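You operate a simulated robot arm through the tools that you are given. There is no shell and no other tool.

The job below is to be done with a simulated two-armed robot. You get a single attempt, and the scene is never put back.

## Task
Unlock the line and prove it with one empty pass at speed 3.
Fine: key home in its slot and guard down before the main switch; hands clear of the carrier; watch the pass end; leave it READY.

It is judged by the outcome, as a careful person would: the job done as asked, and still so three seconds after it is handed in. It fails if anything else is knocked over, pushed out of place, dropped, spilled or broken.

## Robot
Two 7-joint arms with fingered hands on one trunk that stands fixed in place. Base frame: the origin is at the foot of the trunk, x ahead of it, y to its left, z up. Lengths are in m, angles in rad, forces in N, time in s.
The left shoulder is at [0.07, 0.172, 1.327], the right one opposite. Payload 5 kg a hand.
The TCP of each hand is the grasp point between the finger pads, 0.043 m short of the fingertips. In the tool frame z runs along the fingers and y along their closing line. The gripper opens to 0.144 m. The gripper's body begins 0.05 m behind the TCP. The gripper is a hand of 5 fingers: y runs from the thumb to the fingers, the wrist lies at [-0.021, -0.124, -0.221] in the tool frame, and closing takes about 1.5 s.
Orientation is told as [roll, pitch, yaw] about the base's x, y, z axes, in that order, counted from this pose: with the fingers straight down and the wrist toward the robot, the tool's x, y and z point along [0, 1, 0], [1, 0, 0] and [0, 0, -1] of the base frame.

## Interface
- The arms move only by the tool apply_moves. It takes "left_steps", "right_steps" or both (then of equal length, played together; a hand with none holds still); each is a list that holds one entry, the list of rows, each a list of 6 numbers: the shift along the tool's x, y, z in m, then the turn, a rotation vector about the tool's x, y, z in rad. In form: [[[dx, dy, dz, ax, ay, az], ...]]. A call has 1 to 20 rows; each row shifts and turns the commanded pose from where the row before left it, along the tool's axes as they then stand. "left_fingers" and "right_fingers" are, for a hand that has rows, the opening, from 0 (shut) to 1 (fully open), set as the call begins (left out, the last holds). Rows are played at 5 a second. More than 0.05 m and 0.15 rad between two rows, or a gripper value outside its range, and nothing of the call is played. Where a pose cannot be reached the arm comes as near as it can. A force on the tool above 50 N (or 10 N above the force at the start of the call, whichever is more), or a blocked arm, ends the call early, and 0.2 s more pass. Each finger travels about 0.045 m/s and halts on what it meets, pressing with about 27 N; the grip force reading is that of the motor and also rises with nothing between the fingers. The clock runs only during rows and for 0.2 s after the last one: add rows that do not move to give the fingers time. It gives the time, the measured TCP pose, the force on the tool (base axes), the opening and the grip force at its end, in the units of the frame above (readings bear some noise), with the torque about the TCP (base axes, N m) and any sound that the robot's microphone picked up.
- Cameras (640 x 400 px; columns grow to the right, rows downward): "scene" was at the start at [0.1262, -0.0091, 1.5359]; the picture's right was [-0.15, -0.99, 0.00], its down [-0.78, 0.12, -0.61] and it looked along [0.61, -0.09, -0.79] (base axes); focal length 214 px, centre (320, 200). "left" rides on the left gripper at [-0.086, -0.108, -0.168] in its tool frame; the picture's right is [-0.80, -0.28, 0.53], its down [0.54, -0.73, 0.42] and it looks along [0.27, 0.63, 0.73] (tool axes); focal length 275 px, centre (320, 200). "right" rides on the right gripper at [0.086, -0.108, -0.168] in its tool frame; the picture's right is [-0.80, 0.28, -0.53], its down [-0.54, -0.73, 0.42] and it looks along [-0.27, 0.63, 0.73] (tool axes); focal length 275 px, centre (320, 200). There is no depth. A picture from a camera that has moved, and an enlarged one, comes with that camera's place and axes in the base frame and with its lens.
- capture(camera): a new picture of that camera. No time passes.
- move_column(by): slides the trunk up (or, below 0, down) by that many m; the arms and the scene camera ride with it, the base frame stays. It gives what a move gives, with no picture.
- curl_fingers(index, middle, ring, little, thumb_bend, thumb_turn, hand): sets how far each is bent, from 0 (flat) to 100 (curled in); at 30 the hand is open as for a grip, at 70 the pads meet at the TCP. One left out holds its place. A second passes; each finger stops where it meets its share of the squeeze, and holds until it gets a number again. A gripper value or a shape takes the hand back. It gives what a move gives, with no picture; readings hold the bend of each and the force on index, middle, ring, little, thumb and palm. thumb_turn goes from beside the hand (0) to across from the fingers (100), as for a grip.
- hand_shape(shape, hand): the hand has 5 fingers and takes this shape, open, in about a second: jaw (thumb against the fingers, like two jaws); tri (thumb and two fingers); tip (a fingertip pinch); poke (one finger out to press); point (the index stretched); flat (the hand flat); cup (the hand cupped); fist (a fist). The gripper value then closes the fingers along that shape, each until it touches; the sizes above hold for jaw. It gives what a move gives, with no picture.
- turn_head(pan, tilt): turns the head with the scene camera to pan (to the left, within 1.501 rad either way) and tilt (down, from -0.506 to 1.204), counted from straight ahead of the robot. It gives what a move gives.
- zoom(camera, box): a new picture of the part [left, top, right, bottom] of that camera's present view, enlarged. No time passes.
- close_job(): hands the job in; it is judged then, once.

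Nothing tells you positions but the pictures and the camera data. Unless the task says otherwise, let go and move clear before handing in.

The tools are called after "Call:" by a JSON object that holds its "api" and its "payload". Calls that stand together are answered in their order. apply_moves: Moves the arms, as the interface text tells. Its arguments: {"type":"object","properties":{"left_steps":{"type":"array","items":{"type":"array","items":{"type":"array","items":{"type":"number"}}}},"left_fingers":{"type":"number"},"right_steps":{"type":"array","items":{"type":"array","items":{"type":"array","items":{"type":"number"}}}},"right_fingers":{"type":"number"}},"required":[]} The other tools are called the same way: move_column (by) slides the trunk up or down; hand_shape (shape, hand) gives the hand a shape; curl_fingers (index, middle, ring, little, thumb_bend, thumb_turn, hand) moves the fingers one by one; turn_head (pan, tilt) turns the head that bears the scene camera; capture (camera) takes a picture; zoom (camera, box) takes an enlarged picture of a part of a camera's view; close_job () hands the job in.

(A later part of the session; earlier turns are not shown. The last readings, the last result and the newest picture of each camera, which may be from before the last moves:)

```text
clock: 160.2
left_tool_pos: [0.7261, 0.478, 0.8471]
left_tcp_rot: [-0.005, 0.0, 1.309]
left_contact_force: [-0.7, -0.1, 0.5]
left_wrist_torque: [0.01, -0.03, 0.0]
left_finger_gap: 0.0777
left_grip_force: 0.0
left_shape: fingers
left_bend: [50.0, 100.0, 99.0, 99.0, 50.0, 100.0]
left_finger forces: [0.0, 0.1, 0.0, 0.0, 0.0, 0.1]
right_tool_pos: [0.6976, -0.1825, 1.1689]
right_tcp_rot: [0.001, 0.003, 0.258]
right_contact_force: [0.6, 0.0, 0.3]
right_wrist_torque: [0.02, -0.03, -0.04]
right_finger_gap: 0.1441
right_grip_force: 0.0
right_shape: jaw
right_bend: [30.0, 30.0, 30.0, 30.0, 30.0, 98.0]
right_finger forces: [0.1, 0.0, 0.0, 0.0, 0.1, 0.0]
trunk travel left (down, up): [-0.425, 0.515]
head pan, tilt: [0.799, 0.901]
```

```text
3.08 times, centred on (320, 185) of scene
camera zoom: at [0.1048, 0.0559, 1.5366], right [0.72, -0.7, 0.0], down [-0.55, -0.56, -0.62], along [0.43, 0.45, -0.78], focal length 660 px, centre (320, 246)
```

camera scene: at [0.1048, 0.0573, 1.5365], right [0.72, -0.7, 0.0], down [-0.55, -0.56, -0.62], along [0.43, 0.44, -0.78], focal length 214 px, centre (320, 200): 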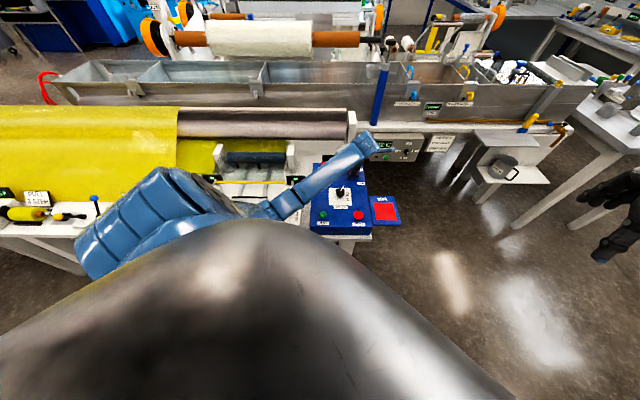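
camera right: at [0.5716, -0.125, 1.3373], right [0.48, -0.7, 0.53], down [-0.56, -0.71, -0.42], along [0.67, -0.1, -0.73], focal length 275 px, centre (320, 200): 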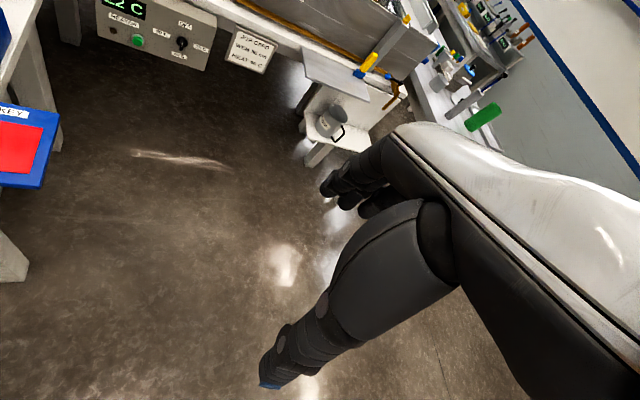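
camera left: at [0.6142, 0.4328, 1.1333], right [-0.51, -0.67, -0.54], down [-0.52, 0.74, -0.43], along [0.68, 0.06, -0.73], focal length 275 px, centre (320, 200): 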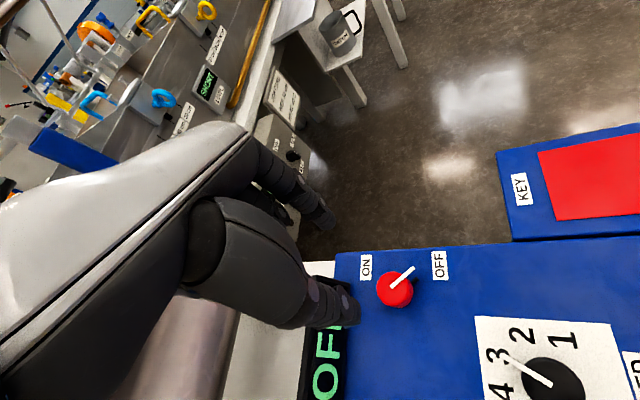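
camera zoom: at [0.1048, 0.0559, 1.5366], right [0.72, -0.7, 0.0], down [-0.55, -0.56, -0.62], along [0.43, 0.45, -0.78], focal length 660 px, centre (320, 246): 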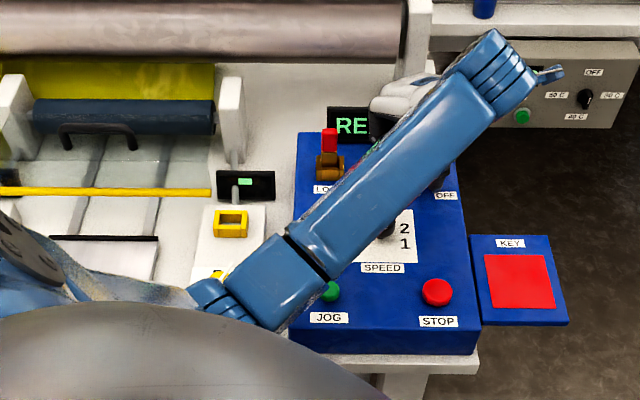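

The display holds READY, but the pointer rests about 20° short of ON. I'd rather leave it properly at ON, so I'll lift off, turn the wrist back and take another short stroke.

Call:
{"api": "apply_moves", "payload": {"left_steps": [[[0, 0, -0.03, 0, 0, 0], [0, 0, -0.045, 0, 0, 0], [0, 0, -0.045, 0, 0, 0], [0, 0, 0, 0, 0, 0.13], [0, 0, 0, 0, 0, 0.13], [0, 0, 0, 0, 0, 0.13], [0, 0, 0, 0, 0, 0.13], [0, 0, 0, 0, 0, 0.13], [0, 0, 0, 0, 0, 0.13], [0, 0, 0, 0, 0, 0.13], [0, 0, 0, 0, 0, 0.13], [0, 0, 0, 0, 0, 0.13], [0, 0, 0, 0, 0, 0.13], [0, 0, 0, 0, 0, 0.13], [0, 0, 0, 0, 0, 0.13], [0, 0, 0, 0, 0, 0.13], [0, 0, 0, 0, 0, 0.13], [0, 0, 0, 0, 0, 0.13], [0, 0, 0, 0, 0, 0.13]]]}}

Call:
{"api": "capture", "payload": {"camera": "scene"}}

Call:
{"api": "zoom", "payload": {"camera": "scene", "box": [300, 130, 400, 220]}}

Call:
{"api": "zoom", "payload": {"camera": "left", "box": [290, 210, 450, 350]}}

```text
clock: 164.2
left_tool_pos: [0.7256, 0.4765, 0.9671]
left_tcp_rot: [0.002, -0.005, -0.775]
left_contact_force: [0.6, -0.1, -0.6]
left_wrist_torque: [-0.02, -0.03, 0.02]
left_finger_gap: 0.0783
left_grip_force: 0.0
left_shape: fingers
left_bend: [50.0, 100.0, 99.0, 99.0, 50.0, 100.0]
left_finger forces: [0.1, 0.0, 0.1, 0.0, 0.1, 0.1]
right_tool_pos: [0.6984, -0.1812, 1.17]
right_tcp_rot: [0.0, 0.002, 0.258]
right_contact_force: [0.2, -0.1, -0.1]
right_wrist_torque: [0.03, 0.01, 0.07]
right_finger_gap: 0.1443
right_grip_force: 0.0
right_shape: jaw
right_bend: [30.0, 30.0, 30.0, 30.0, 30.0, 98.0]
right_finger forces: [0.0, 0.0, 0.0, 0.0, 0.0, 0.1]
trunk travel left (down, up): [-0.425, 0.515]
head pan, tilt: [0.799, 0.901]
```

```text
taken
camera scene: at [0.105, 0.0561, 1.5365], right [0.72, -0.7, 0.0], down [-0.55, -0.56, -0.62], along [0.43, 0.45, -0.78], focal length 214 px, centre (320, 200)
```

scene: 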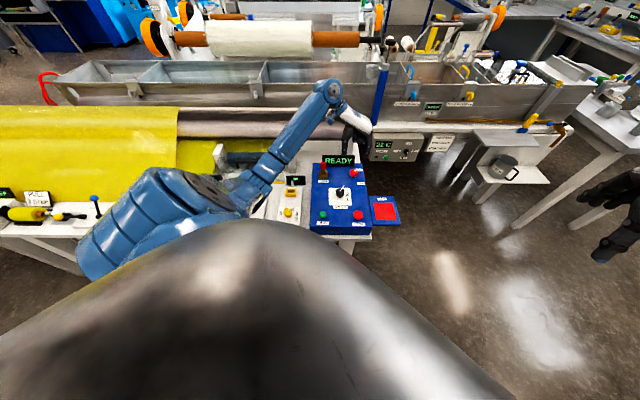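

```text
4.44 times, centred on (350, 175) of scene
camera zoom: at [0.105, 0.0561, 1.5365], right [0.72, -0.7, 0.0], down [-0.55, -0.56, -0.62], along [0.43, 0.45, -0.78], focal length 953 px, centre (187, 311)
```

zoom: 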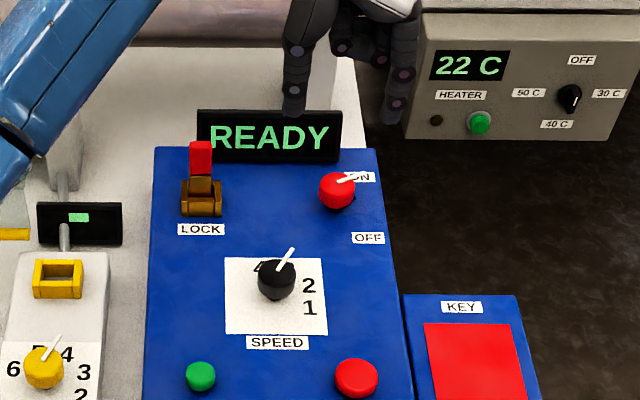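

```text
2.86 times, centred on (370, 280) of left
camera zoom: at [0.5852, 0.4909, 1.1335], right [-0.76, -0.37, -0.54], down [-0.14, 0.89, -0.43], along [0.64, -0.25, -0.73], focal length 786 px, centre (177, -29)
```

zoom: 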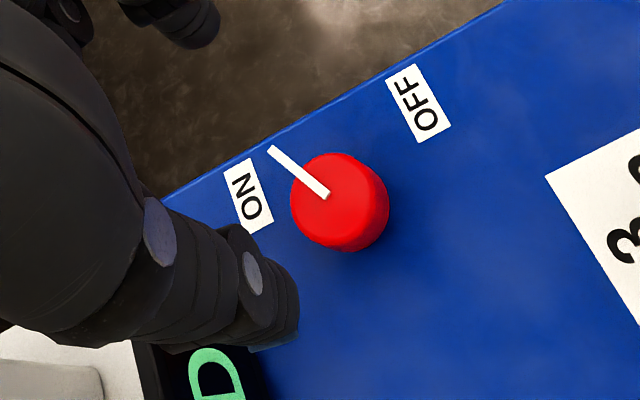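

READY is showing and holding. I'll take one short stroke from here to bring the pointer fully to ON.

Call:
{"api": "apply_moves", "payload": {"left_steps": [[[0.01, 0.0168, 0, 0, 0, 0], [0, 0, 0.04, 0, 0, 0], [0, 0, 0.04, 0, 0, 0], [0, 0, 0.04, 0, 0, 0], [0, 0, 0, 0, 0, 0]]]}}

Call:
{"api": "zoom", "payload": {"camera": "left", "box": [270, 180, 430, 340]}}

Call:
{"api": "zoom", "payload": {"camera": "scene", "box": [310, 130, 390, 210]}}

```text
clock: 165.3
left_tool_pos: [0.7431, 0.4721, 0.8474]
left_tcp_rot: [0.004, -0.006, -0.771]
left_contact_force: [-0.2, -0.3, 0.9]
left_wrist_torque: [0.05, -0.04, 0.01]
left_finger_gap: 0.0779
left_grip_force: 0.1
left_shape: fingers
left_bend: [50.0, 100.0, 99.0, 99.0, 50.0, 100.0]
left_finger forces: [0.0, 0.0, 0.0, 0.0, 0.1, 0.0]
right_tool_pos: [0.6983, -0.1821, 1.1703]
right_tcp_rot: [0.001, 0.001, 0.258]
right_contact_force: [0.2, 0.1, 0.3]
right_wrist_torque: [-0.02, 0.03, 0.03]
right_finger_gap: 0.144
right_grip_force: 0.0
right_shape: jaw
right_bend: [30.0, 30.0, 30.0, 30.0, 30.0, 98.0]
right_finger forces: [0.0, 0.0, 0.0, 0.0, 0.0, 0.0]
trunk travel left (down, up): [-0.425, 0.515]
head pan, tilt: [0.799, 0.901]
```

```text
2.50 times, centred on (350, 260) of left
camera zoom: at [0.6049, 0.4862, 1.0141], right [-0.76, -0.37, -0.54], down [-0.14, 0.89, -0.42], along [0.64, -0.25, -0.73], focal length 688 px, centre (245, 50)
```

zoom: 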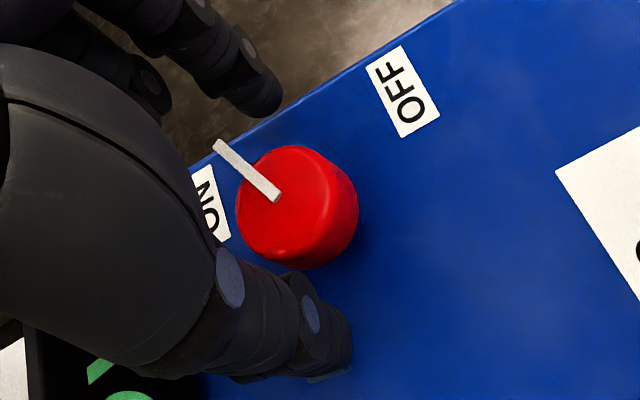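

```text
5.00 times, centred on (350, 170) of scene
camera zoom: at [0.1042, 0.0558, 1.5367], right [0.72, -0.7, 0.0], down [-0.55, -0.56, -0.62], along [0.43, 0.45, -0.78], focal length 1072 px, centre (170, 350)
```

zoom: 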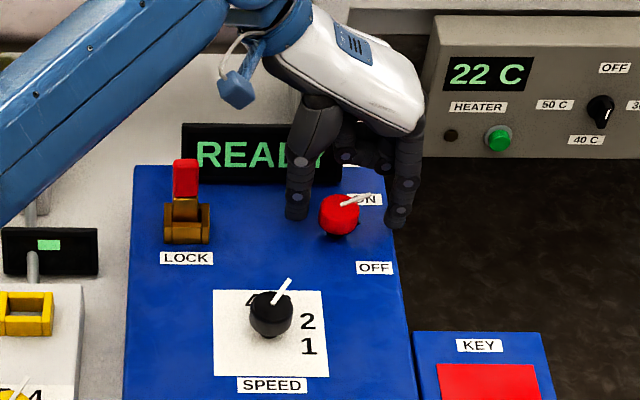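

Call:
{"api": "curl_fingers", "payload": {"hand": "left", "index": 95, "thumb_bend": 95}}

Call:
{"api": "apply_moves", "payload": {"left_steps": [[[0.0008, -0.0013, 0, 0, 0, -0.12], [0.0008, -0.0013, 0, 0, 0, -0.12], [0.0008, -0.0013, 0, 0, 0, -0.12], [0.0008, -0.0013, 0, 0, 0, -0.12], [0, 0, 0, 0, 0, 0]]]}}

Call:
{"api": "zoom", "payload": {"camera": "left", "box": [270, 180, 430, 340]}}

Call:
{"api": "zoom", "payload": {"camera": "scene", "box": [310, 130, 390, 210]}}

```text
clock: 166.3
left_tool_pos: [0.7446, 0.4722, 0.8458]
left_tcp_rot: [0.001, -0.003, -0.772]
left_contact_force: [-11.4, 12.6, -9.0]
left_wrist_torque: [0.25, 0.24, -0.18]
left_finger_gap: 0.0352
left_grip_force: 15.4
left_shape: fingers
left_bend: [64.0, 100.0, 99.0, 99.0, 62.0, 100.0]
left_finger forces: [8.8, 0.0, 0.0, 0.0, 22.6, 0.1]
right_tool_pos: [0.6983, -0.1796, 1.1705]
right_tcp_rot: [-0.002, 0.002, 0.256]
right_contact_force: [-0.1, 0.0, 0.0]
right_wrist_torque: [-0.01, 0.0, -0.03]
right_finger_gap: 0.1438
right_grip_force: 0.0
right_shape: jaw
right_bend: [30.0, 30.0, 30.0, 30.0, 30.0, 98.0]
right_finger forces: [0.1, 0.0, 0.0, 0.0, 0.1, 0.1]
trunk travel left (down, up): [-0.425, 0.515]
head pan, tilt: [0.799, 0.901]
```

```text
clock: 167.6
left_tool_pos: [0.7415, 0.4783, 0.8456]
left_tcp_rot: [-0.002, -0.006, -0.288]
left_contact_force: [-12.9, 4.7, -12.4]
left_wrist_torque: [0.06, 0.19, -0.19]
left_finger_gap: 0.0351
left_grip_force: 14.7
left_shape: fingers
left_bend: [64.0, 100.0, 99.0, 99.0, 62.0, 100.0]
left_finger forces: [9.2, 0.1, 0.1, 0.0, 21.0, 0.0]
right_tool_pos: [0.6989, -0.1798, 1.1699]
right_tcp_rot: [-0.002, 0.002, 0.258]
right_contact_force: [0.7, -1.0, 0.1]
right_wrist_torque: [-0.03, -0.02, 0.01]
right_finger_gap: 0.1441
right_grip_force: 0.0
right_shape: jaw
right_bend: [30.0, 30.0, 30.0, 30.0, 30.0, 98.0]
right_finger forces: [0.1, 0.0, 0.1, 0.1, 0.0, 0.0]
trunk travel left (down, up): [-0.425, 0.515]
head pan, tilt: [0.799, 0.901]
```

```text
2.50 times, centred on (350, 260) of left
camera zoom: at [0.6116, 0.427, 1.0131], right [-0.5, -0.68, -0.53], down [-0.54, 0.73, -0.43], along [0.68, 0.08, -0.73], focal length 688 px, centre (245, 50)
```

zoom: 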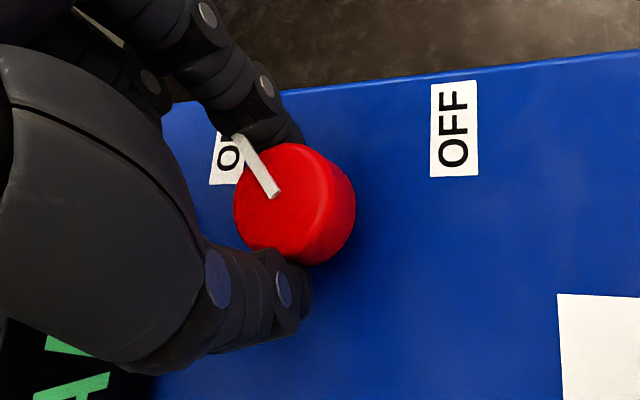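

```text
5.00 times, centred on (350, 170) of scene
camera zoom: at [0.1048, 0.0572, 1.5365], right [0.72, -0.7, 0.0], down [-0.55, -0.56, -0.62], along [0.43, 0.44, -0.78], focal length 1072 px, centre (170, 350)
```

zoom: 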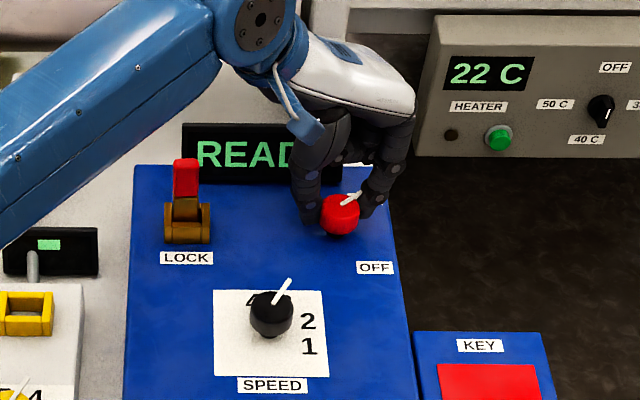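

Call:
{"api": "curl_fingers", "payload": {"hand": "left", "index": 50, "thumb_bend": 50}}

Call:
{"api": "apply_moves", "payload": {"left_steps": [[[0, 0, -0.03, 0, 0, 0], [0, 0, -0.045, 0, 0, 0], [0, 0, -0.045, 0, 0, 0], [0, 0, 0, 0, 0, 0]]]}}

Call:
{"api": "zoom", "payload": {"camera": "left", "box": [290, 210, 450, 350]}}

Call:
{"api": "zoom", "payload": {"camera": "scene", "box": [300, 130, 400, 220]}}

```text
clock: 168.6
left_tool_pos: [0.7424, 0.4778, 0.848]
left_tcp_rot: [0.001, -0.005, -0.291]
left_contact_force: [0.2, -0.4, -0.6]
left_wrist_torque: [0.0, -0.01, -0.01]
left_finger_gap: 0.0778
left_grip_force: 0.0
left_shape: fingers
left_bend: [50.0, 100.0, 99.0, 99.0, 50.0, 100.0]
left_finger forces: [0.1, 0.0, 0.0, 0.1, 0.0, 0.0]
right_tool_pos: [0.6988, -0.1818, 1.1703]
right_tcp_rot: [0.0, 0.002, 0.259]
right_contact_force: [0.1, 0.2, 1.0]
right_wrist_torque: [-0.02, -0.02, 0.01]
right_finger_gap: 0.1441
right_grip_force: 0.1
right_shape: jaw
right_bend: [30.0, 30.0, 30.0, 30.0, 30.0, 98.0]
right_finger forces: [0.1, 0.0, 0.0, 0.0, 0.1, 0.1]
trunk travel left (down, up): [-0.425, 0.515]
head pan, tilt: [0.799, 0.901]
```

```text
clock: 169.6
left_tool_pos: [0.7408, 0.4784, 0.9672]
left_tcp_rot: [0.0, -0.008, -0.291]
left_contact_force: [0.7, 0.0, 0.2]
left_wrist_torque: [0.0, -0.02, 0.02]
left_finger_gap: 0.0781
left_grip_force: 0.1
left_shape: fingers
left_bend: [50.0, 100.0, 99.0, 99.0, 50.0, 100.0]
left_finger forces: [0.0, 0.0, 0.0, 0.0, 0.0, 0.0]
right_tool_pos: [0.6994, -0.1814, 1.1685]
right_tcp_rot: [-0.001, 0.003, 0.257]
right_contact_force: [-0.4, 0.0, 0.8]
right_wrist_torque: [0.02, 0.04, -0.01]
right_finger_gap: 0.1437
right_grip_force: 0.1
right_shape: jaw
right_bend: [30.0, 30.0, 30.0, 30.0, 30.0, 98.0]
right_finger forces: [0.0, 0.0, 0.0, 0.0, 0.0, 0.0]
trunk travel left (down, up): [-0.425, 0.515]
head pan, tilt: [0.799, 0.901]
```

```text
2.86 times, centred on (370, 280) of left
camera zoom: at [0.6115, 0.4266, 1.1344], right [-0.5, -0.68, -0.54], down [-0.54, 0.73, -0.43], along [0.68, 0.08, -0.73], focal length 786 px, centre (177, -29)
```

zoom: 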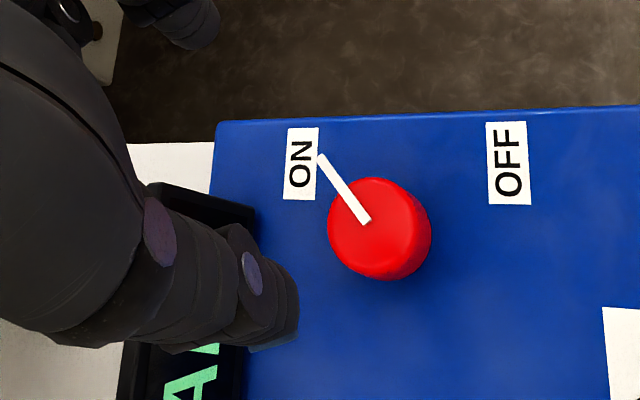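

```text
4.44 times, centred on (350, 175) of scene
camera zoom: at [0.105, 0.056, 1.5365], right [0.72, -0.7, 0.0], down [-0.55, -0.56, -0.62], along [0.43, 0.45, -0.78], focal length 953 px, centre (187, 311)
```

zoom: 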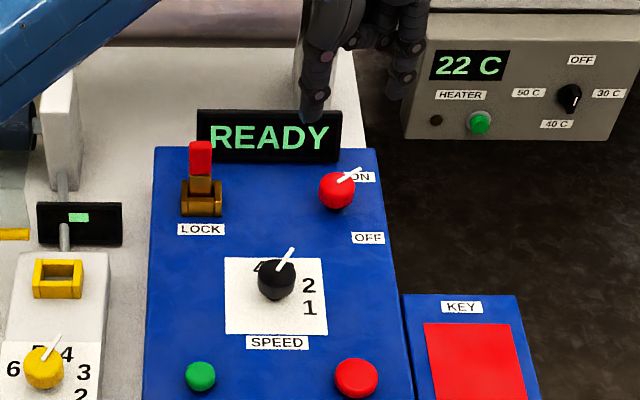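

The pointer is at ON and the display shows READY, so key, guard, speed and switch are all set. To keep the hands clear of the carrier I'll park the left arm far to the left and press JOG with the right hand.

Call:
{"api": "apply_moves", "payload": {"left_steps": [[[0, 0, -0.045, 0, 0, 0], [0, 0, -0.045, 0, 0, 0], [0, 0, -0.045, 0, 0, 0], [0, 0, -0.045, 0, 0, 0], [0, 0, -0.045, 0, 0, 0], [0, 0, -0.045, 0, 0, 0], [0.0185, -0.042, -0.003, 0, 0, 0], [0.0185, -0.042, -0.003, 0, 0, 0], [0.0185, -0.042, -0.003, 0, 0, 0], [0.0185, -0.042, -0.003, 0, 0, 0], [0.0185, -0.042, -0.003, 0, 0, 0], [0.0185, -0.042, -0.003, 0, 0, 0], [0.0185, -0.042, -0.003, 0, 0, 0], [0.0185, -0.042, -0.003, 0, 0, 0], [0.0185, -0.042, -0.003, 0, 0, 0], [0.0185, -0.042, -0.003, 0, 0, 0], [0.025, -0.03, -0.003, 0, 0, 0], [0.025, -0.03, -0.003, 0, 0, 0], [0, 0, 0, 0, 0, 0]]]}}

Call:
{"api": "hand_shape", "payload": {"hand": "right", "shape": "poke"}}

Call:
{"api": "capture", "payload": {"camera": "scene"}}

Call:
{"api": "capture", "payload": {"camera": "left"}}

```text
clock: 173.6
left_tool_pos: [0.3462, 0.8404, 1.2706]
left_tcp_rot: [0.001, -0.006, -0.291]
left_contact_force: [0.4, 0.0, -0.4]
left_wrist_torque: [0.04, 0.05, 0.0]
left_finger_gap: 0.078
left_grip_force: 0.0
left_shape: fingers
left_bend: [50.0, 100.0, 99.0, 99.0, 50.0, 100.0]
left_finger forces: [0.1, 0.0, 0.0, 0.0, 0.0, 0.0]
right_tool_pos: [0.6983, -0.1825, 1.1694]
right_tcp_rot: [0.0, 0.004, 0.259]
right_contact_force: [1.0, 0.2, 0.4]
right_wrist_torque: [0.05, 0.0, -0.01]
right_finger_gap: 0.1443
right_grip_force: 0.0
right_shape: jaw
right_bend: [30.0, 30.0, 30.0, 30.0, 30.0, 98.0]
right_finger forces: [0.1, 0.1, 0.0, 0.0, 0.1, 0.0]
trunk travel left (down, up): [-0.425, 0.515]
head pan, tilt: [0.799, 0.901]
```

```text
clock: 174.4
left_tool_pos: [0.3465, 0.8409, 1.2706]
left_tcp_rot: [-0.001, -0.006, -0.291]
left_contact_force: [0.3, 0.1, 0.1]
left_wrist_torque: [-0.03, -0.01, 0.01]
left_finger_gap: 0.0782
left_grip_force: 0.1
left_shape: fingers
left_bend: [50.0, 100.0, 99.0, 99.0, 50.0, 100.0]
left_finger forces: [0.0, 0.0, 0.1, 0.1, 0.1, 0.1]
right_tool_pos: [0.6979, -0.1809, 1.1705]
right_tcp_rot: [0.0, -0.001, 0.257]
right_contact_force: [0.3, 0.2, -0.1]
right_wrist_torque: [0.01, 0.0, -0.02]
right_finger_gap: 0.0
right_grip_force: 0.0
right_shape: poke
right_bend: [70.0, 70.0, 99.0, 99.0, 100.0, 100.0]
right_finger forces: [0.0, 0.0, 0.0, 0.0, 0.1, 0.0]
trunk travel left (down, up): [-0.425, 0.515]
head pan, tilt: [0.799, 0.901]
```

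```text
taken
camera scene: at [0.1044, 0.0562, 1.5366], right [0.72, -0.7, 0.0], down [-0.55, -0.56, -0.62], along [0.43, 0.45, -0.78], focal length 214 px, centre (320, 200)
```

scene: 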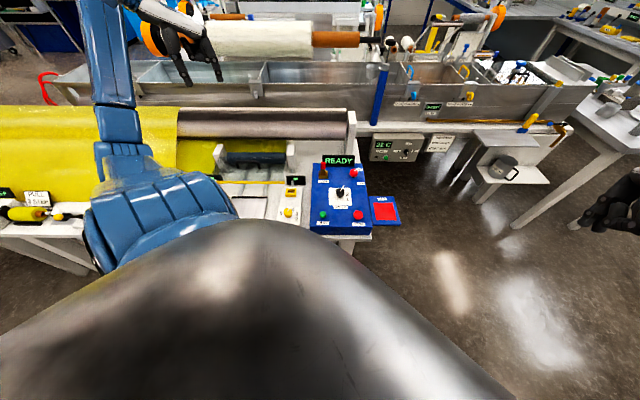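

```text
taken
camera left: at [0.2159, 0.7896, 1.4373], right [-0.5, -0.68, -0.54], down [-0.54, 0.73, -0.43], along [0.68, 0.08, -0.73], focal length 275 px, centre (320, 200)
```

left: 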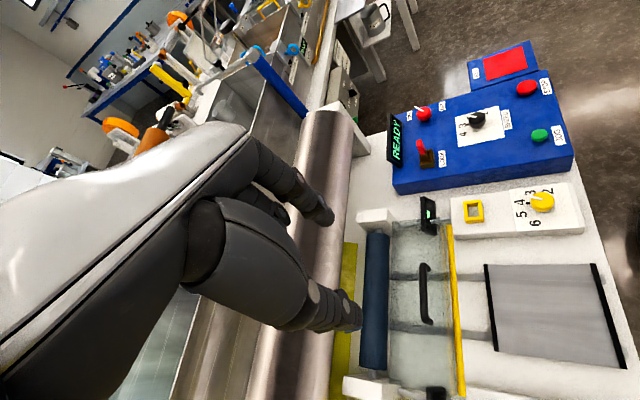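

From here the left camera sees READY, the closed guard and the carrier all at once. I'll raise the left hand a bit more, then bring the right index over the JOG button.

Call:
{"api": "curl_fingers", "payload": {"hand": "right", "middle": 100}}

Call:
{"api": "apply_moves", "payload": {"left_steps": [[[0, 0, -0.03, 0, 0, 0], [0, 0, -0.03, 0, 0, 0], [0, 0, -0.03, 0, 0, 0], [0, 0, -0.03, 0, 0, 0], [0, 0, 0, 0, 0, 0], [0, 0, 0, 0, 0, 0], [0, 0, 0, 0, 0, 0], [0, 0, 0, 0, 0, 0], [0, 0, 0, 0, 0, 0], [0, 0, 0, 0, 0, 0]]], "right_steps": [[[0, 0, 0, 0, 0, -0.147], [0, 0, 0, 0, 0, -0.147], [0, 0, 0, 0, 0, -0.147], [0.0423, 0.0149, 0, 0, 0, 0], [0.0423, 0.0149, 0, 0, 0, 0], [0.0423, 0.0149, 0, 0, 0, 0], [0.0423, 0.0149, 0, 0, 0, 0], [0.0423, 0.0149, 0, 0, 0, 0], [0.0423, 0.0149, 0, 0, 0, 0], [0.0423, 0.0149, 0, 0, 0, 0]]]}}

Call:
{"api": "capture", "payload": {"camera": "scene"}}

Call:
{"api": "capture", "payload": {"camera": "left"}}

```text
clock: 175.4
left_tool_pos: [0.346, 0.8398, 1.271]
left_tcp_rot: [0.0, -0.006, -0.293]
left_contact_force: [-0.2, -0.7, -0.4]
left_wrist_torque: [-0.02, 0.02, 0.01]
left_finger_gap: 0.0782
left_grip_force: 0.0
left_shape: fingers
left_bend: [50.0, 100.0, 99.0, 99.0, 50.0, 100.0]
left_finger forces: [0.0, 0.0, 0.0, 0.0, 0.0, 0.0]
right_tool_pos: [0.6973, -0.1808, 1.1702]
right_tcp_rot: [0.001, 0.001, 0.259]
right_contact_force: [0.0, -0.7, 0.0]
right_wrist_torque: [0.04, 0.02, 0.0]
right_finger_gap: 0.0487
right_grip_force: 0.1
right_shape: fingers
right_bend: [70.0, 100.0, 99.0, 99.0, 100.0, 100.0]
right_finger forces: [0.0, 0.1, 0.0, 0.0, 0.1, 0.0]
trunk travel left (down, up): [-0.425, 0.515]
head pan, tilt: [0.799, 0.901]
```

```text
clock: 177.7
left_tool_pos: [0.347, 0.8426, 1.3899]
left_tcp_rot: [-0.002, -0.006, -0.291]
left_contact_force: [0.3, 0.2, -0.6]
left_wrist_torque: [-0.04, -0.01, -0.05]
left_finger_gap: 0.0783
left_grip_force: 0.0
left_shape: fingers
left_bend: [50.0, 100.0, 99.0, 99.0, 50.0, 100.0]
left_finger forces: [0.1, 0.0, 0.0, 0.0, 0.0, 0.0]
right_tool_pos: [0.5865, 0.1141, 1.1689]
right_tcp_rot: [-0.003, 0.001, 0.698]
right_contact_force: [-1.2, 0.1, -0.3]
right_wrist_torque: [-0.03, 0.03, 0.02]
right_finger_gap: 0.0486
right_grip_force: 0.0
right_shape: fingers
right_bend: [70.0, 100.0, 99.0, 99.0, 100.0, 100.0]
right_finger forces: [0.0, 0.1, 0.0, 0.1, 0.1, 0.0]
trunk travel left (down, up): [-0.425, 0.515]
head pan, tilt: [0.799, 0.901]
```

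```text
taken
camera scene: at [0.1043, 0.0589, 1.5365], right [0.72, -0.7, 0.0], down [-0.55, -0.56, -0.62], along [0.43, 0.44, -0.78], focal length 214 px, centre (320, 200)
```

scene: 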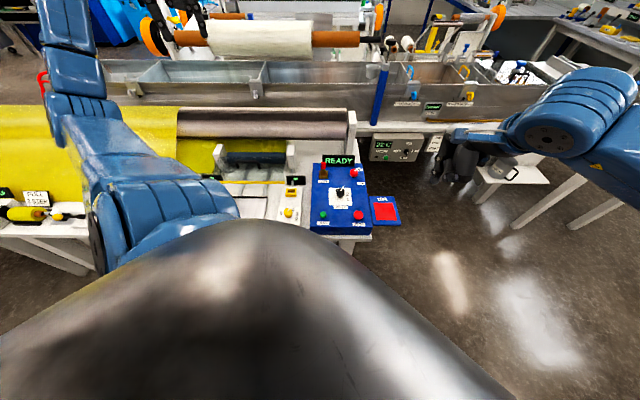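

```text
taken
camera left: at [0.2162, 0.7922, 1.5564], right [-0.5, -0.68, -0.53], down [-0.54, 0.73, -0.43], along [0.68, 0.07, -0.73], focal length 275 px, centre (320, 200)
```

left: 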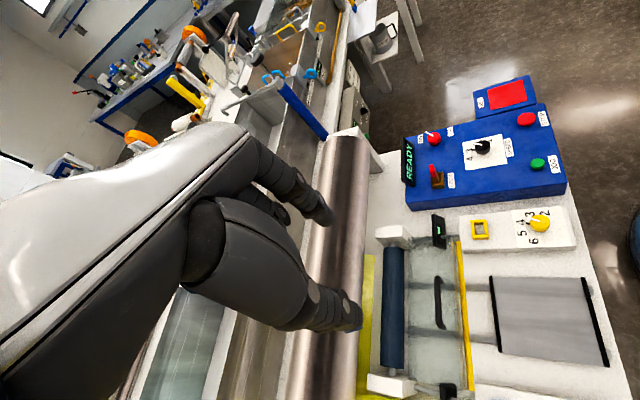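

Call:
{"api": "apply_moves", "payload": {"right_steps": [[[0.0421, 0.0147, 0, 0, 0, 0], [0.0421, 0.0147, 0, 0, 0, 0], [0.0421, 0.0147, 0, 0, 0, 0], [0.0421, 0.0147, 0, 0, 0, 0], [0.0421, 0.0147, 0, 0, 0, 0], [0.0421, 0.0147, 0, 0, 0, 0], [0.0421, 0.0147, 0, 0, 0, 0], [0, 0, 0, 0, 0, 0]]]}}

Call:
{"api": "capture", "payload": {"camera": "scene"}}

Call:
{"api": "capture", "payload": {"camera": "left"}}

Call:
{"api": "capture", "payload": {"camera": "right"}}

```text
clock: 179.4
left_tool_pos: [0.3464, 0.84, 1.3913]
left_tcp_rot: [0.002, -0.006, -0.292]
left_contact_force: [0.2, 0.2, 0.4]
left_wrist_torque: [0.07, 0.03, -0.01]
left_finger_gap: 0.078
left_grip_force: 0.1
left_shape: fingers
left_bend: [50.0, 100.0, 99.0, 99.0, 50.0, 100.0]
left_finger forces: [0.0, 0.0, 0.0, 0.1, 0.0, 0.1]
right_tool_pos: [0.4758, 0.4044, 1.1701]
right_tcp_rot: [0.0, 0.002, 0.699]
right_contact_force: [1.0, 0.5, 0.0]
right_wrist_torque: [0.01, 0.04, 0.02]
right_finger_gap: 0.0487
right_grip_force: 0.0
right_shape: fingers
right_bend: [70.0, 100.0, 99.0, 99.0, 100.0, 100.0]
right_finger forces: [0.0, 0.1, 0.1, 0.1, 0.0, 0.1]
trunk travel left (down, up): [-0.425, 0.515]
head pan, tilt: [0.799, 0.901]
```

```text
taken
camera scene: at [0.1052, 0.0551, 1.5366], right [0.72, -0.7, 0.0], down [-0.55, -0.56, -0.62], along [0.43, 0.45, -0.78], focal length 214 px, centre (320, 200)
```

scene: 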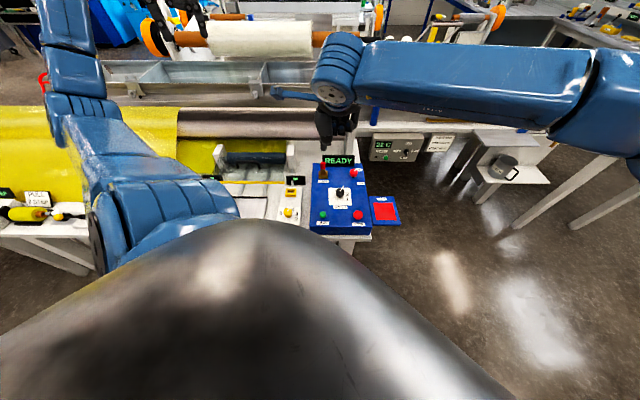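

```text
taken
camera left: at [0.2166, 0.7883, 1.5587], right [-0.5, -0.68, -0.54], down [-0.54, 0.73, -0.43], along [0.68, 0.08, -0.73], focal length 275 px, centre (320, 200)
```

left: 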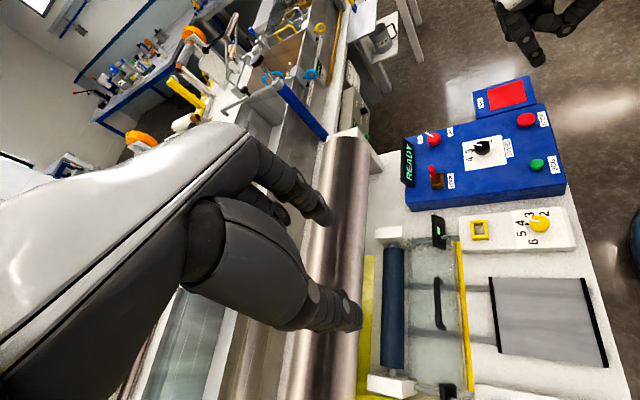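

```text
taken
camera right: at [0.3375, 0.4008, 1.3375], right [0.73, -0.43, 0.53], down [-0.21, -0.88, -0.42], along [0.65, 0.2, -0.73], focal length 275 px, centre (320, 200)
```

right: 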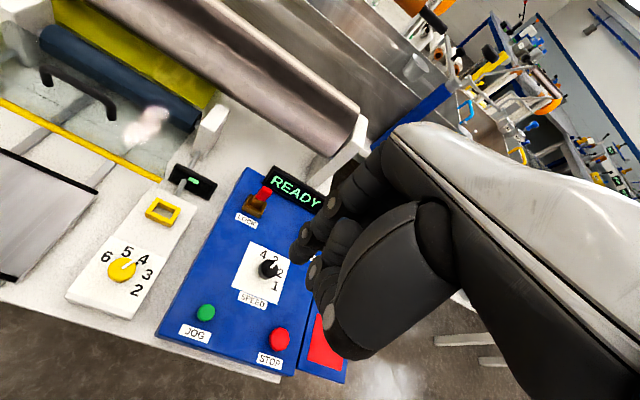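

The right hand is above JOG and its camera sees the display, guard and carrier too. I'll lower toward the button.

Call:
{"api": "apply_moves", "payload": {"right_steps": [[[0, 0, 0.045, 0, 0, 0], [0, 0, 0.045, 0, 0, 0], [0, 0, 0.045, 0, 0, 0], [0, 0, 0.045, 0, 0, 0], [0, 0, 0.045, 0, 0, 0], [0, 0, 0.04, 0, 0, 0], [0, 0, 0, 0, 0, 0]]]}}

Call:
{"api": "capture", "payload": {"camera": "right"}}

Call:
{"api": "zoom", "payload": {"camera": "left", "box": [390, 60, 640, 240]}}

Call:
{"api": "zoom", "payload": {"camera": "scene", "box": [260, 120, 420, 250]}}

```text
clock: 181.1
left_tool_pos: [0.3455, 0.8398, 1.392]
left_tcp_rot: [0.0, -0.006, -0.29]
left_contact_force: [0.0, 0.5, -0.6]
left_wrist_torque: [0.01, 0.0, -0.06]
left_finger_gap: 0.078
left_grip_force: 0.2
left_shape: fingers
left_bend: [50.0, 100.0, 99.0, 99.0, 50.0, 100.0]
left_finger forces: [0.0, 0.0, 0.1, 0.1, 0.1, 0.0]
right_tool_pos: [0.4754, 0.4035, 0.9048]
right_tcp_rot: [0.001, 0.001, 0.699]
right_contact_force: [-0.1, -0.3, 0.4]
right_wrist_torque: [0.03, 0.02, 0.0]
right_finger_gap: 0.0487
right_grip_force: 0.0
right_shape: fingers
right_bend: [70.0, 100.0, 99.0, 99.0, 100.0, 100.0]
right_finger forces: [0.0, 0.0, 0.0, 0.0, 0.0, 0.0]
trunk travel left (down, up): [-0.425, 0.515]
head pan, tilt: [0.799, 0.901]
```

```text
taken
camera right: at [0.3368, 0.401, 1.0723], right [0.73, -0.43, 0.53], down [-0.21, -0.88, -0.42], along [0.65, 0.2, -0.73], focal length 275 px, centre (320, 200)
```

right: 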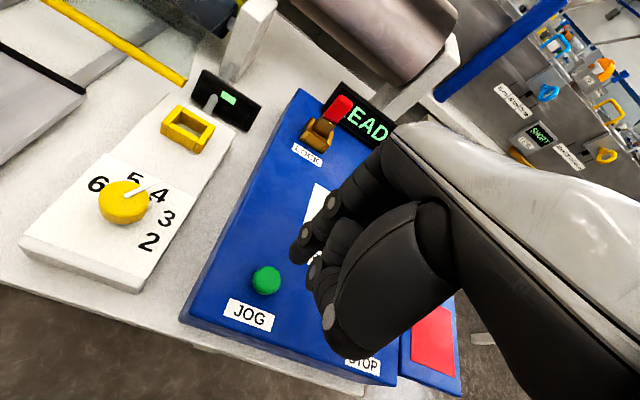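

```text
2.22 times, centred on (515, 150) of left
camera zoom: at [0.2156, 0.7892, 1.5583], right [-0.5, -0.68, -0.54], down [-0.54, 0.73, -0.43], along [0.68, 0.08, -0.73], focal length 612 px, centre (-113, 311)
```

zoom: 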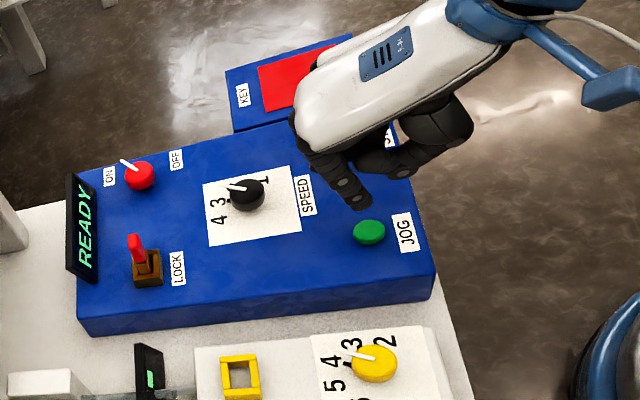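

```text
3.08 times, centred on (340, 185) of scene
camera zoom: at [0.1043, 0.0561, 1.5366], right [0.72, -0.7, 0.0], down [-0.55, -0.56, -0.62], along [0.43, 0.45, -0.78], focal length 660 px, centre (258, 246)
```

zoom: 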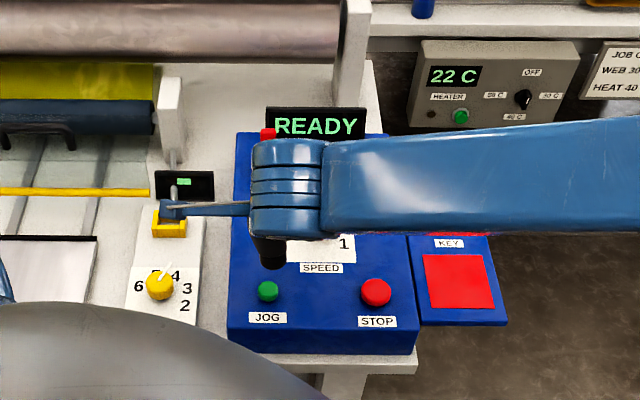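

The fingertip is nearly above the green button. I'll make a small correction, then lower gently.

Call:
{"api": "apply_moves", "payload": {"right_steps": [[[0.0023, -0.0059, 0, 0, 0, 0], [0, 0, 0.03, 0, 0, 0], [0, 0, 0, 0, 0, 0]]]}}

Call:
{"api": "zoom", "payload": {"camera": "left", "box": [480, 110, 620, 210]}}

Call:
{"api": "zoom", "payload": {"camera": "scene", "box": [300, 180, 360, 230]}}

Call:
{"api": "zoom", "payload": {"camera": "right", "box": [200, 180, 360, 320]}}

```text
clock: 181.8
left_tool_pos: [0.3468, 0.8398, 1.3915]
left_tcp_rot: [0.001, -0.005, -0.291]
left_contact_force: [-0.7, -0.1, 0.8]
left_wrist_torque: [0.03, -0.06, -0.01]
left_finger_gap: 0.0778
left_grip_force: 0.0
left_shape: fingers
left_bend: [50.0, 100.0, 99.0, 99.0, 50.0, 100.0]
left_finger forces: [0.1, 0.0, 0.0, 0.1, 0.0, 0.1]
right_tool_pos: [0.4716, 0.4025, 0.8744]
right_tcp_rot: [-0.001, -0.001, 0.698]
right_contact_force: [0.3, -0.3, 0.6]
right_wrist_torque: [0.0, -0.01, -0.02]
right_finger_gap: 0.0487
right_grip_force: 0.1
right_shape: fingers
right_bend: [70.0, 100.0, 99.0, 99.0, 100.0, 100.0]
right_finger forces: [0.1, 0.0, 0.1, 0.0, 0.0, 0.0]
trunk travel left (down, up): [-0.425, 0.515]
head pan, tilt: [0.799, 0.901]
```

```text
4.00 times, centred on (550, 160) of left
camera zoom: at [0.2158, 0.7893, 1.5582], right [-0.5, -0.68, -0.54], down [-0.54, 0.73, -0.43], along [0.68, 0.08, -0.73], focal length 1101 px, centre (-600, 360)
```

zoom: 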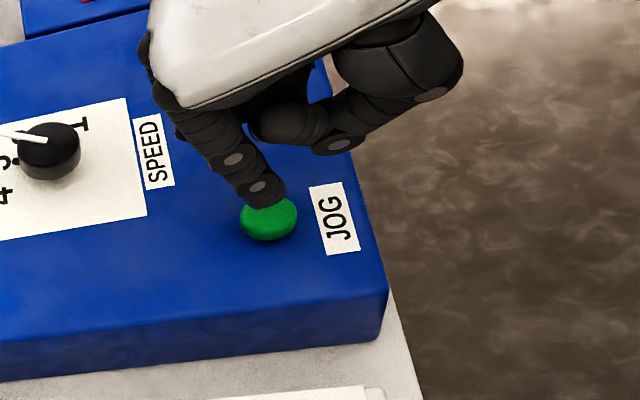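

```text
8.00 times, centred on (330, 205) of scene
camera zoom: at [0.1044, 0.0561, 1.5366], right [0.72, -0.7, 0.0], down [-0.55, -0.56, -0.62], along [0.43, 0.45, -0.78], focal length 1716 px, centre (240, 160)
```

zoom: 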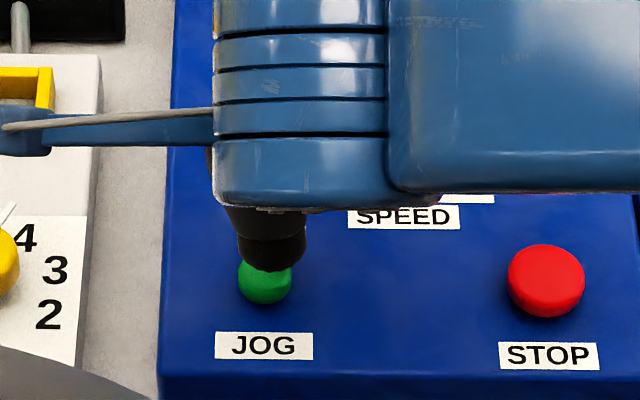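

```text
2.86 times, centred on (280, 250) of right
camera zoom: at [0.3313, 0.3988, 1.0426], right [0.73, -0.43, 0.53], down [-0.21, -0.88, -0.42], along [0.65, 0.2, -0.73], focal length 786 px, centre (434, 57)
```

zoom: 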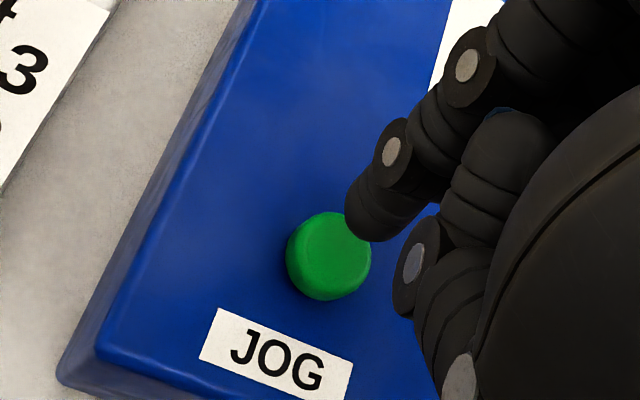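

Call:
{"api": "apply_moves", "payload": {"right_steps": [[[0.0018, -0.0037, 0, 0, 0, 0], [0, 0, 0.01, 0, 0, 0], [0, 0, 0, 0, 0, 0]]]}}

Call:
{"api": "zoom", "payload": {"camera": "right", "box": [200, 180, 360, 320]}}

Call:
{"api": "zoom", "payload": {"camera": "left", "box": [390, 60, 640, 240]}}

```text
clock: 182.7
left_tool_pos: [0.3465, 0.8399, 1.3909]
left_tcp_rot: [0.0, -0.006, -0.292]
left_contact_force: [-0.2, -0.1, -0.3]
left_wrist_torque: [0.0, 0.01, -0.02]
left_finger_gap: 0.0782
left_grip_force: 0.1
left_shape: fingers
left_bend: [50.0, 100.0, 99.0, 99.0, 50.0, 100.0]
left_finger forces: [0.0, 0.0, 0.0, 0.1, 0.0, 0.0]
right_tool_pos: [0.4666, 0.4019, 0.8653]
right_tcp_rot: [0.001, 0.002, 0.698]
right_contact_force: [-0.5, 0.5, 1.3]
right_wrist_torque: [-0.01, -0.05, 0.0]
right_finger_gap: 0.0488
right_grip_force: 0.0
right_shape: fingers
right_bend: [70.0, 100.0, 99.0, 99.0, 100.0, 100.0]
right_finger forces: [0.0, 0.0, 0.0, 0.0, 0.0, 0.0]
trunk travel left (down, up): [-0.425, 0.515]
head pan, tilt: [0.799, 0.901]
```

```text
2.86 times, centred on (280, 250) of right
camera zoom: at [0.3275, 0.398, 1.0325], right [0.73, -0.43, 0.53], down [-0.21, -0.88, -0.42], along [0.65, 0.2, -0.73], focal length 786 px, centre (434, 57)
```

zoom: 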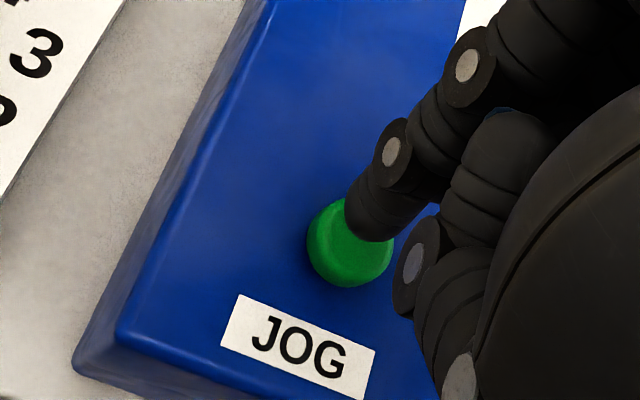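

```text
2.22 times, centred on (515, 150) of left
camera zoom: at [0.2159, 0.7893, 1.5582], right [-0.5, -0.68, -0.54], down [-0.54, 0.73, -0.43], along [0.68, 0.08, -0.73], focal length 612 px, centre (-113, 311)
```

zoom: 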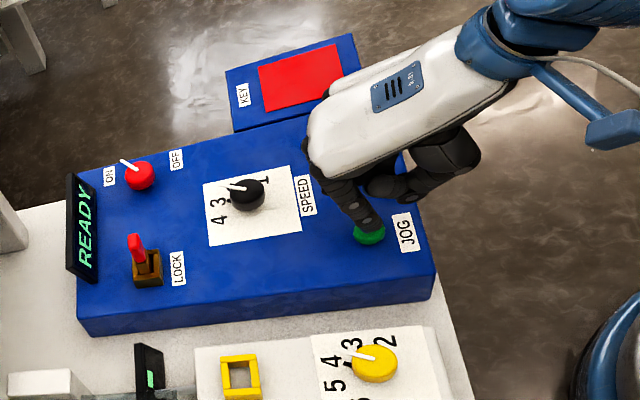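

The fingertip is right on top of JOG. I'll press it slowly and watch the display and the carrier.

Call:
{"api": "apply_moves", "payload": {"right_steps": [[[0, 0, 0.004, 0, 0, 0], [0, 0, 0.004, 0, 0, 0], [0, 0, 0.003, 0, 0, 0]]]}}

Call:
{"api": "zoom", "payload": {"camera": "left", "box": [390, 60, 640, 240]}}

Call:
{"api": "zoom", "payload": {"camera": "right", "box": [200, 180, 360, 320]}}

Call:
{"api": "zoom", "payload": {"camera": "left", "box": [360, 200, 640, 400]}}

```text
clock: 183.4
left_tool_pos: [0.347, 0.84, 1.3912]
left_tcp_rot: [0.0, -0.006, -0.29]
left_contact_force: [0.6, -0.2, 0.0]
left_wrist_torque: [0.01, 0.01, 0.0]
left_finger_gap: 0.0781
left_grip_force: 0.1
left_shape: fingers
left_bend: [50.0, 100.0, 99.0, 99.0, 50.0, 100.0]
left_finger forces: [0.0, 0.1, 0.0, 0.0, 0.0, 0.0]
right_tool_pos: [0.4658, 0.4009, 0.8538]
right_tcp_rot: [-0.001, 0.001, 0.699]
right_contact_force: [0.1, 0.3, 0.6]
right_wrist_torque: [0.01, -0.01, -0.02]
right_finger_gap: 0.0486
right_grip_force: 0.3
right_shape: fingers
right_bend: [70.0, 100.0, 99.0, 99.0, 100.0, 100.0]
right_finger forces: [0.3, 0.0, 0.1, 0.0, 0.1, 0.0]
trunk travel left (down, up): [-0.425, 0.515]
head pan, tilt: [0.799, 0.901]
```

```text
2.22 times, centred on (515, 150) of left
camera zoom: at [0.2159, 0.7895, 1.5581], right [-0.5, -0.68, -0.54], down [-0.54, 0.73, -0.43], along [0.68, 0.08, -0.73], focal length 612 px, centre (-113, 311)
```

zoom: 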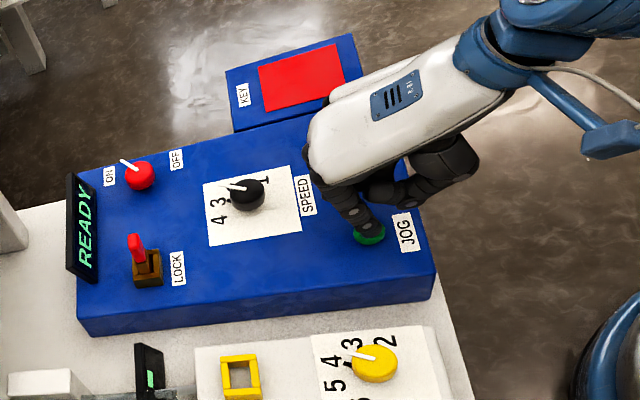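

```text
2.86 times, centred on (280, 250) of right
camera zoom: at [0.3275, 0.3981, 1.0219], right [0.73, -0.43, 0.53], down [-0.21, -0.88, -0.42], along [0.65, 0.2, -0.73], focal length 786 px, centre (434, 57)
```

zoom: 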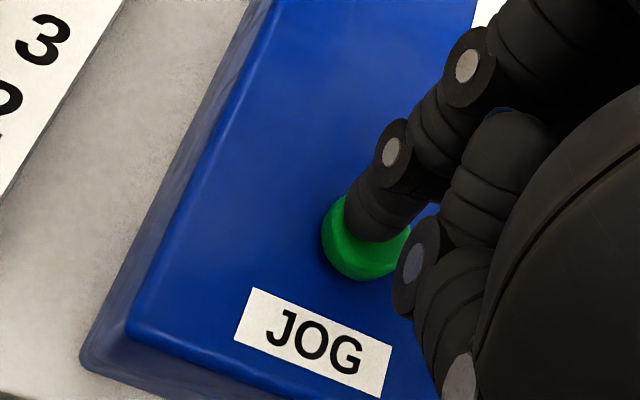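

```text
2.00 times, centred on (500, 300) of left
camera zoom: at [0.2159, 0.7895, 1.5581], right [-0.5, -0.68, -0.54], down [-0.54, 0.73, -0.43], along [0.68, 0.08, -0.73], focal length 551 px, centre (-40, 0)
```

zoom: 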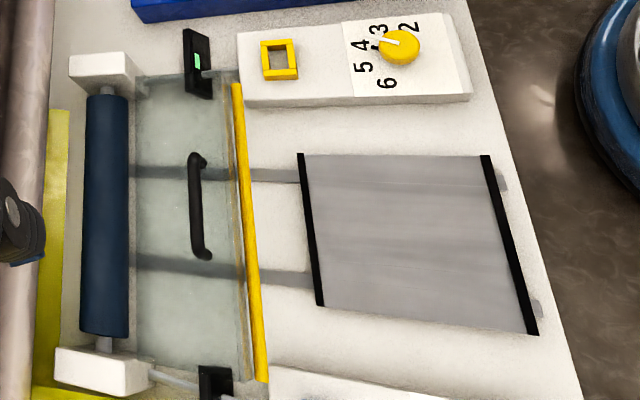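

Just touching (0.3 N). I'll press further.

Call:
{"api": "apply_moves", "payload": {"right_steps": [[[0, 0, 0.004, 0, 0, 0], [0, 0, 0.003, 0, 0, 0]]]}}

Call:
{"api": "capture", "payload": {"camera": "left"}}

Call:
{"api": "zoom", "payload": {"camera": "left", "box": [390, 60, 640, 240]}}

```text
clock: 184.1
left_tool_pos: [0.3457, 0.8406, 1.3909]
left_tcp_rot: [-0.001, -0.005, -0.292]
left_contact_force: [-1.2, 0.4, 0.2]
left_wrist_torque: [-0.02, 0.01, 0.05]
left_finger_gap: 0.0779
left_grip_force: 0.1
left_shape: fingers
left_bend: [50.0, 100.0, 99.0, 99.0, 50.0, 100.0]
left_finger forces: [0.0, 0.0, 0.0, 0.0, 0.0, 0.0]
right_tool_pos: [0.4651, 0.4014, 0.8468]
right_tcp_rot: [-0.001, -0.001, 0.699]
right_contact_force: [0.7, 1.2, 6.3]
right_wrist_torque: [0.14, 0.01, 0.02]
right_finger_gap: 0.0487
right_grip_force: 3.2
right_shape: fingers
right_bend: [70.0, 100.0, 99.0, 99.0, 100.0, 100.0]
right_finger forces: [7.2, 0.0, 0.0, 0.0, 0.1, 0.0]
trunk travel left (down, up): [-0.425, 0.515]
head pan, tilt: [0.799, 0.901]
heard: click
```

```text
taken
camera left: at [0.2154, 0.7892, 1.5585], right [-0.5, -0.68, -0.54], down [-0.54, 0.73, -0.43], along [0.68, 0.08, -0.73], focal length 275 px, centre (320, 200)
```

left: 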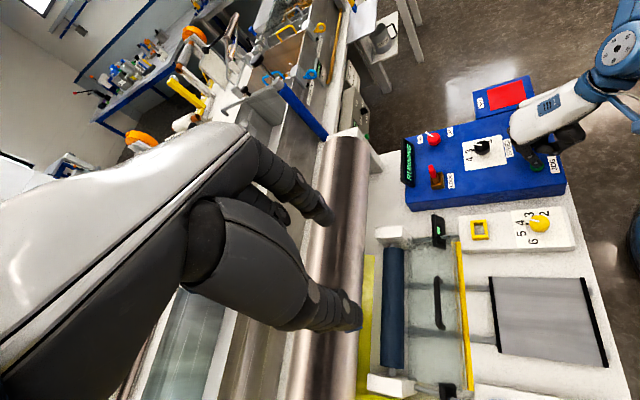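

```text
2.22 times, centred on (515, 150) of left
camera zoom: at [0.2154, 0.7892, 1.5585], right [-0.5, -0.68, -0.54], down [-0.54, 0.73, -0.43], along [0.68, 0.08, -0.73], focal length 612 px, centre (-113, 311)
```

zoom: 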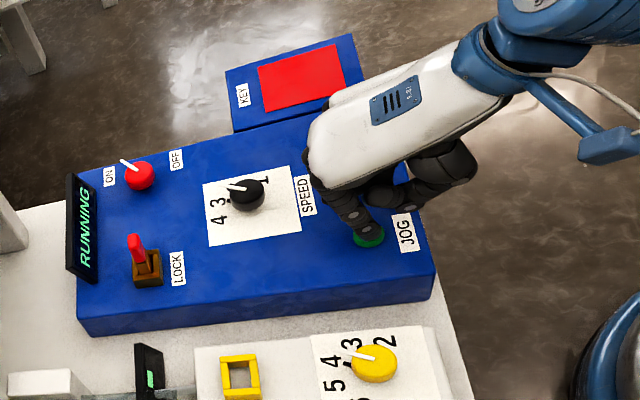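

A click, and the display says RUNNING. I'll hold still and watch the carrier.

Call:
{"api": "apply_moves", "payload": {"right_steps": [[[0, 0, 0, 0, 0, 0], [0, 0, 0, 0, 0, 0]]]}}

Call:
{"api": "capture", "payload": {"camera": "left"}}

Call:
{"api": "zoom", "payload": {"camera": "left", "box": [360, 120, 640, 400]}}

```text
clock: 184.7
left_tool_pos: [0.3453, 0.8405, 1.3911]
left_tcp_rot: [-0.001, -0.005, -0.291]
left_contact_force: [-0.9, 0.2, 0.4]
left_wrist_torque: [0.05, -0.01, 0.03]
left_finger_gap: 0.0779
left_grip_force: 0.1
left_shape: fingers
left_bend: [50.0, 100.0, 99.0, 99.0, 50.0, 100.0]
left_finger forces: [0.0, 0.0, 0.1, 0.0, 0.1, 0.1]
right_tool_pos: [0.4667, 0.4012, 0.8474]
right_tcp_rot: [-0.002, -0.001, 0.697]
right_contact_force: [0.4, 2.2, 10.1]
right_wrist_torque: [0.14, -0.02, -0.01]
right_finger_gap: 0.0486
right_grip_force: 5.1
right_shape: fingers
right_bend: [70.0, 100.0, 99.0, 99.0, 100.0, 100.0]
right_finger forces: [9.9, 0.1, 0.0, 0.0, 0.0, 0.1]
trunk travel left (down, up): [-0.425, 0.515]
head pan, tilt: [0.799, 0.901]
```

```text
taken
camera left: at [0.2154, 0.7891, 1.5585], right [-0.5, -0.68, -0.54], down [-0.54, 0.73, -0.43], along [0.68, 0.08, -0.73], focal length 275 px, centre (320, 200)
```

left: 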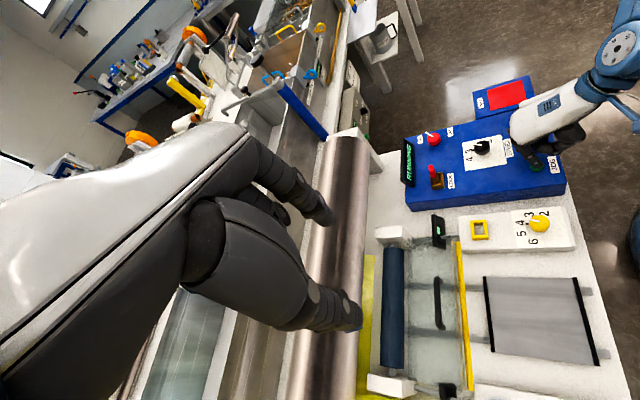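

```text
1.43 times, centred on (500, 260) of left
camera zoom: at [0.2154, 0.7891, 1.5585], right [-0.5, -0.68, -0.54], down [-0.54, 0.73, -0.43], along [0.68, 0.08, -0.73], focal length 393 px, centre (63, 114)
```

zoom: 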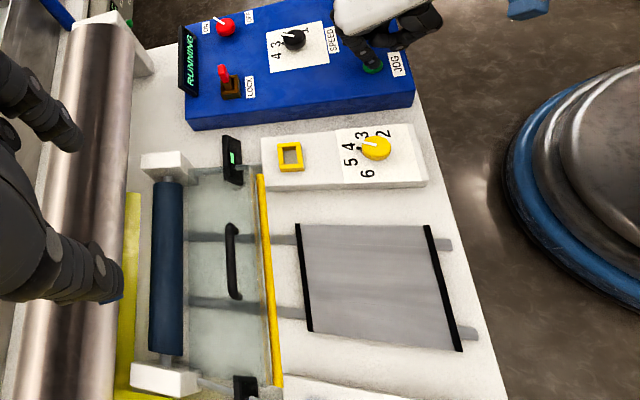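

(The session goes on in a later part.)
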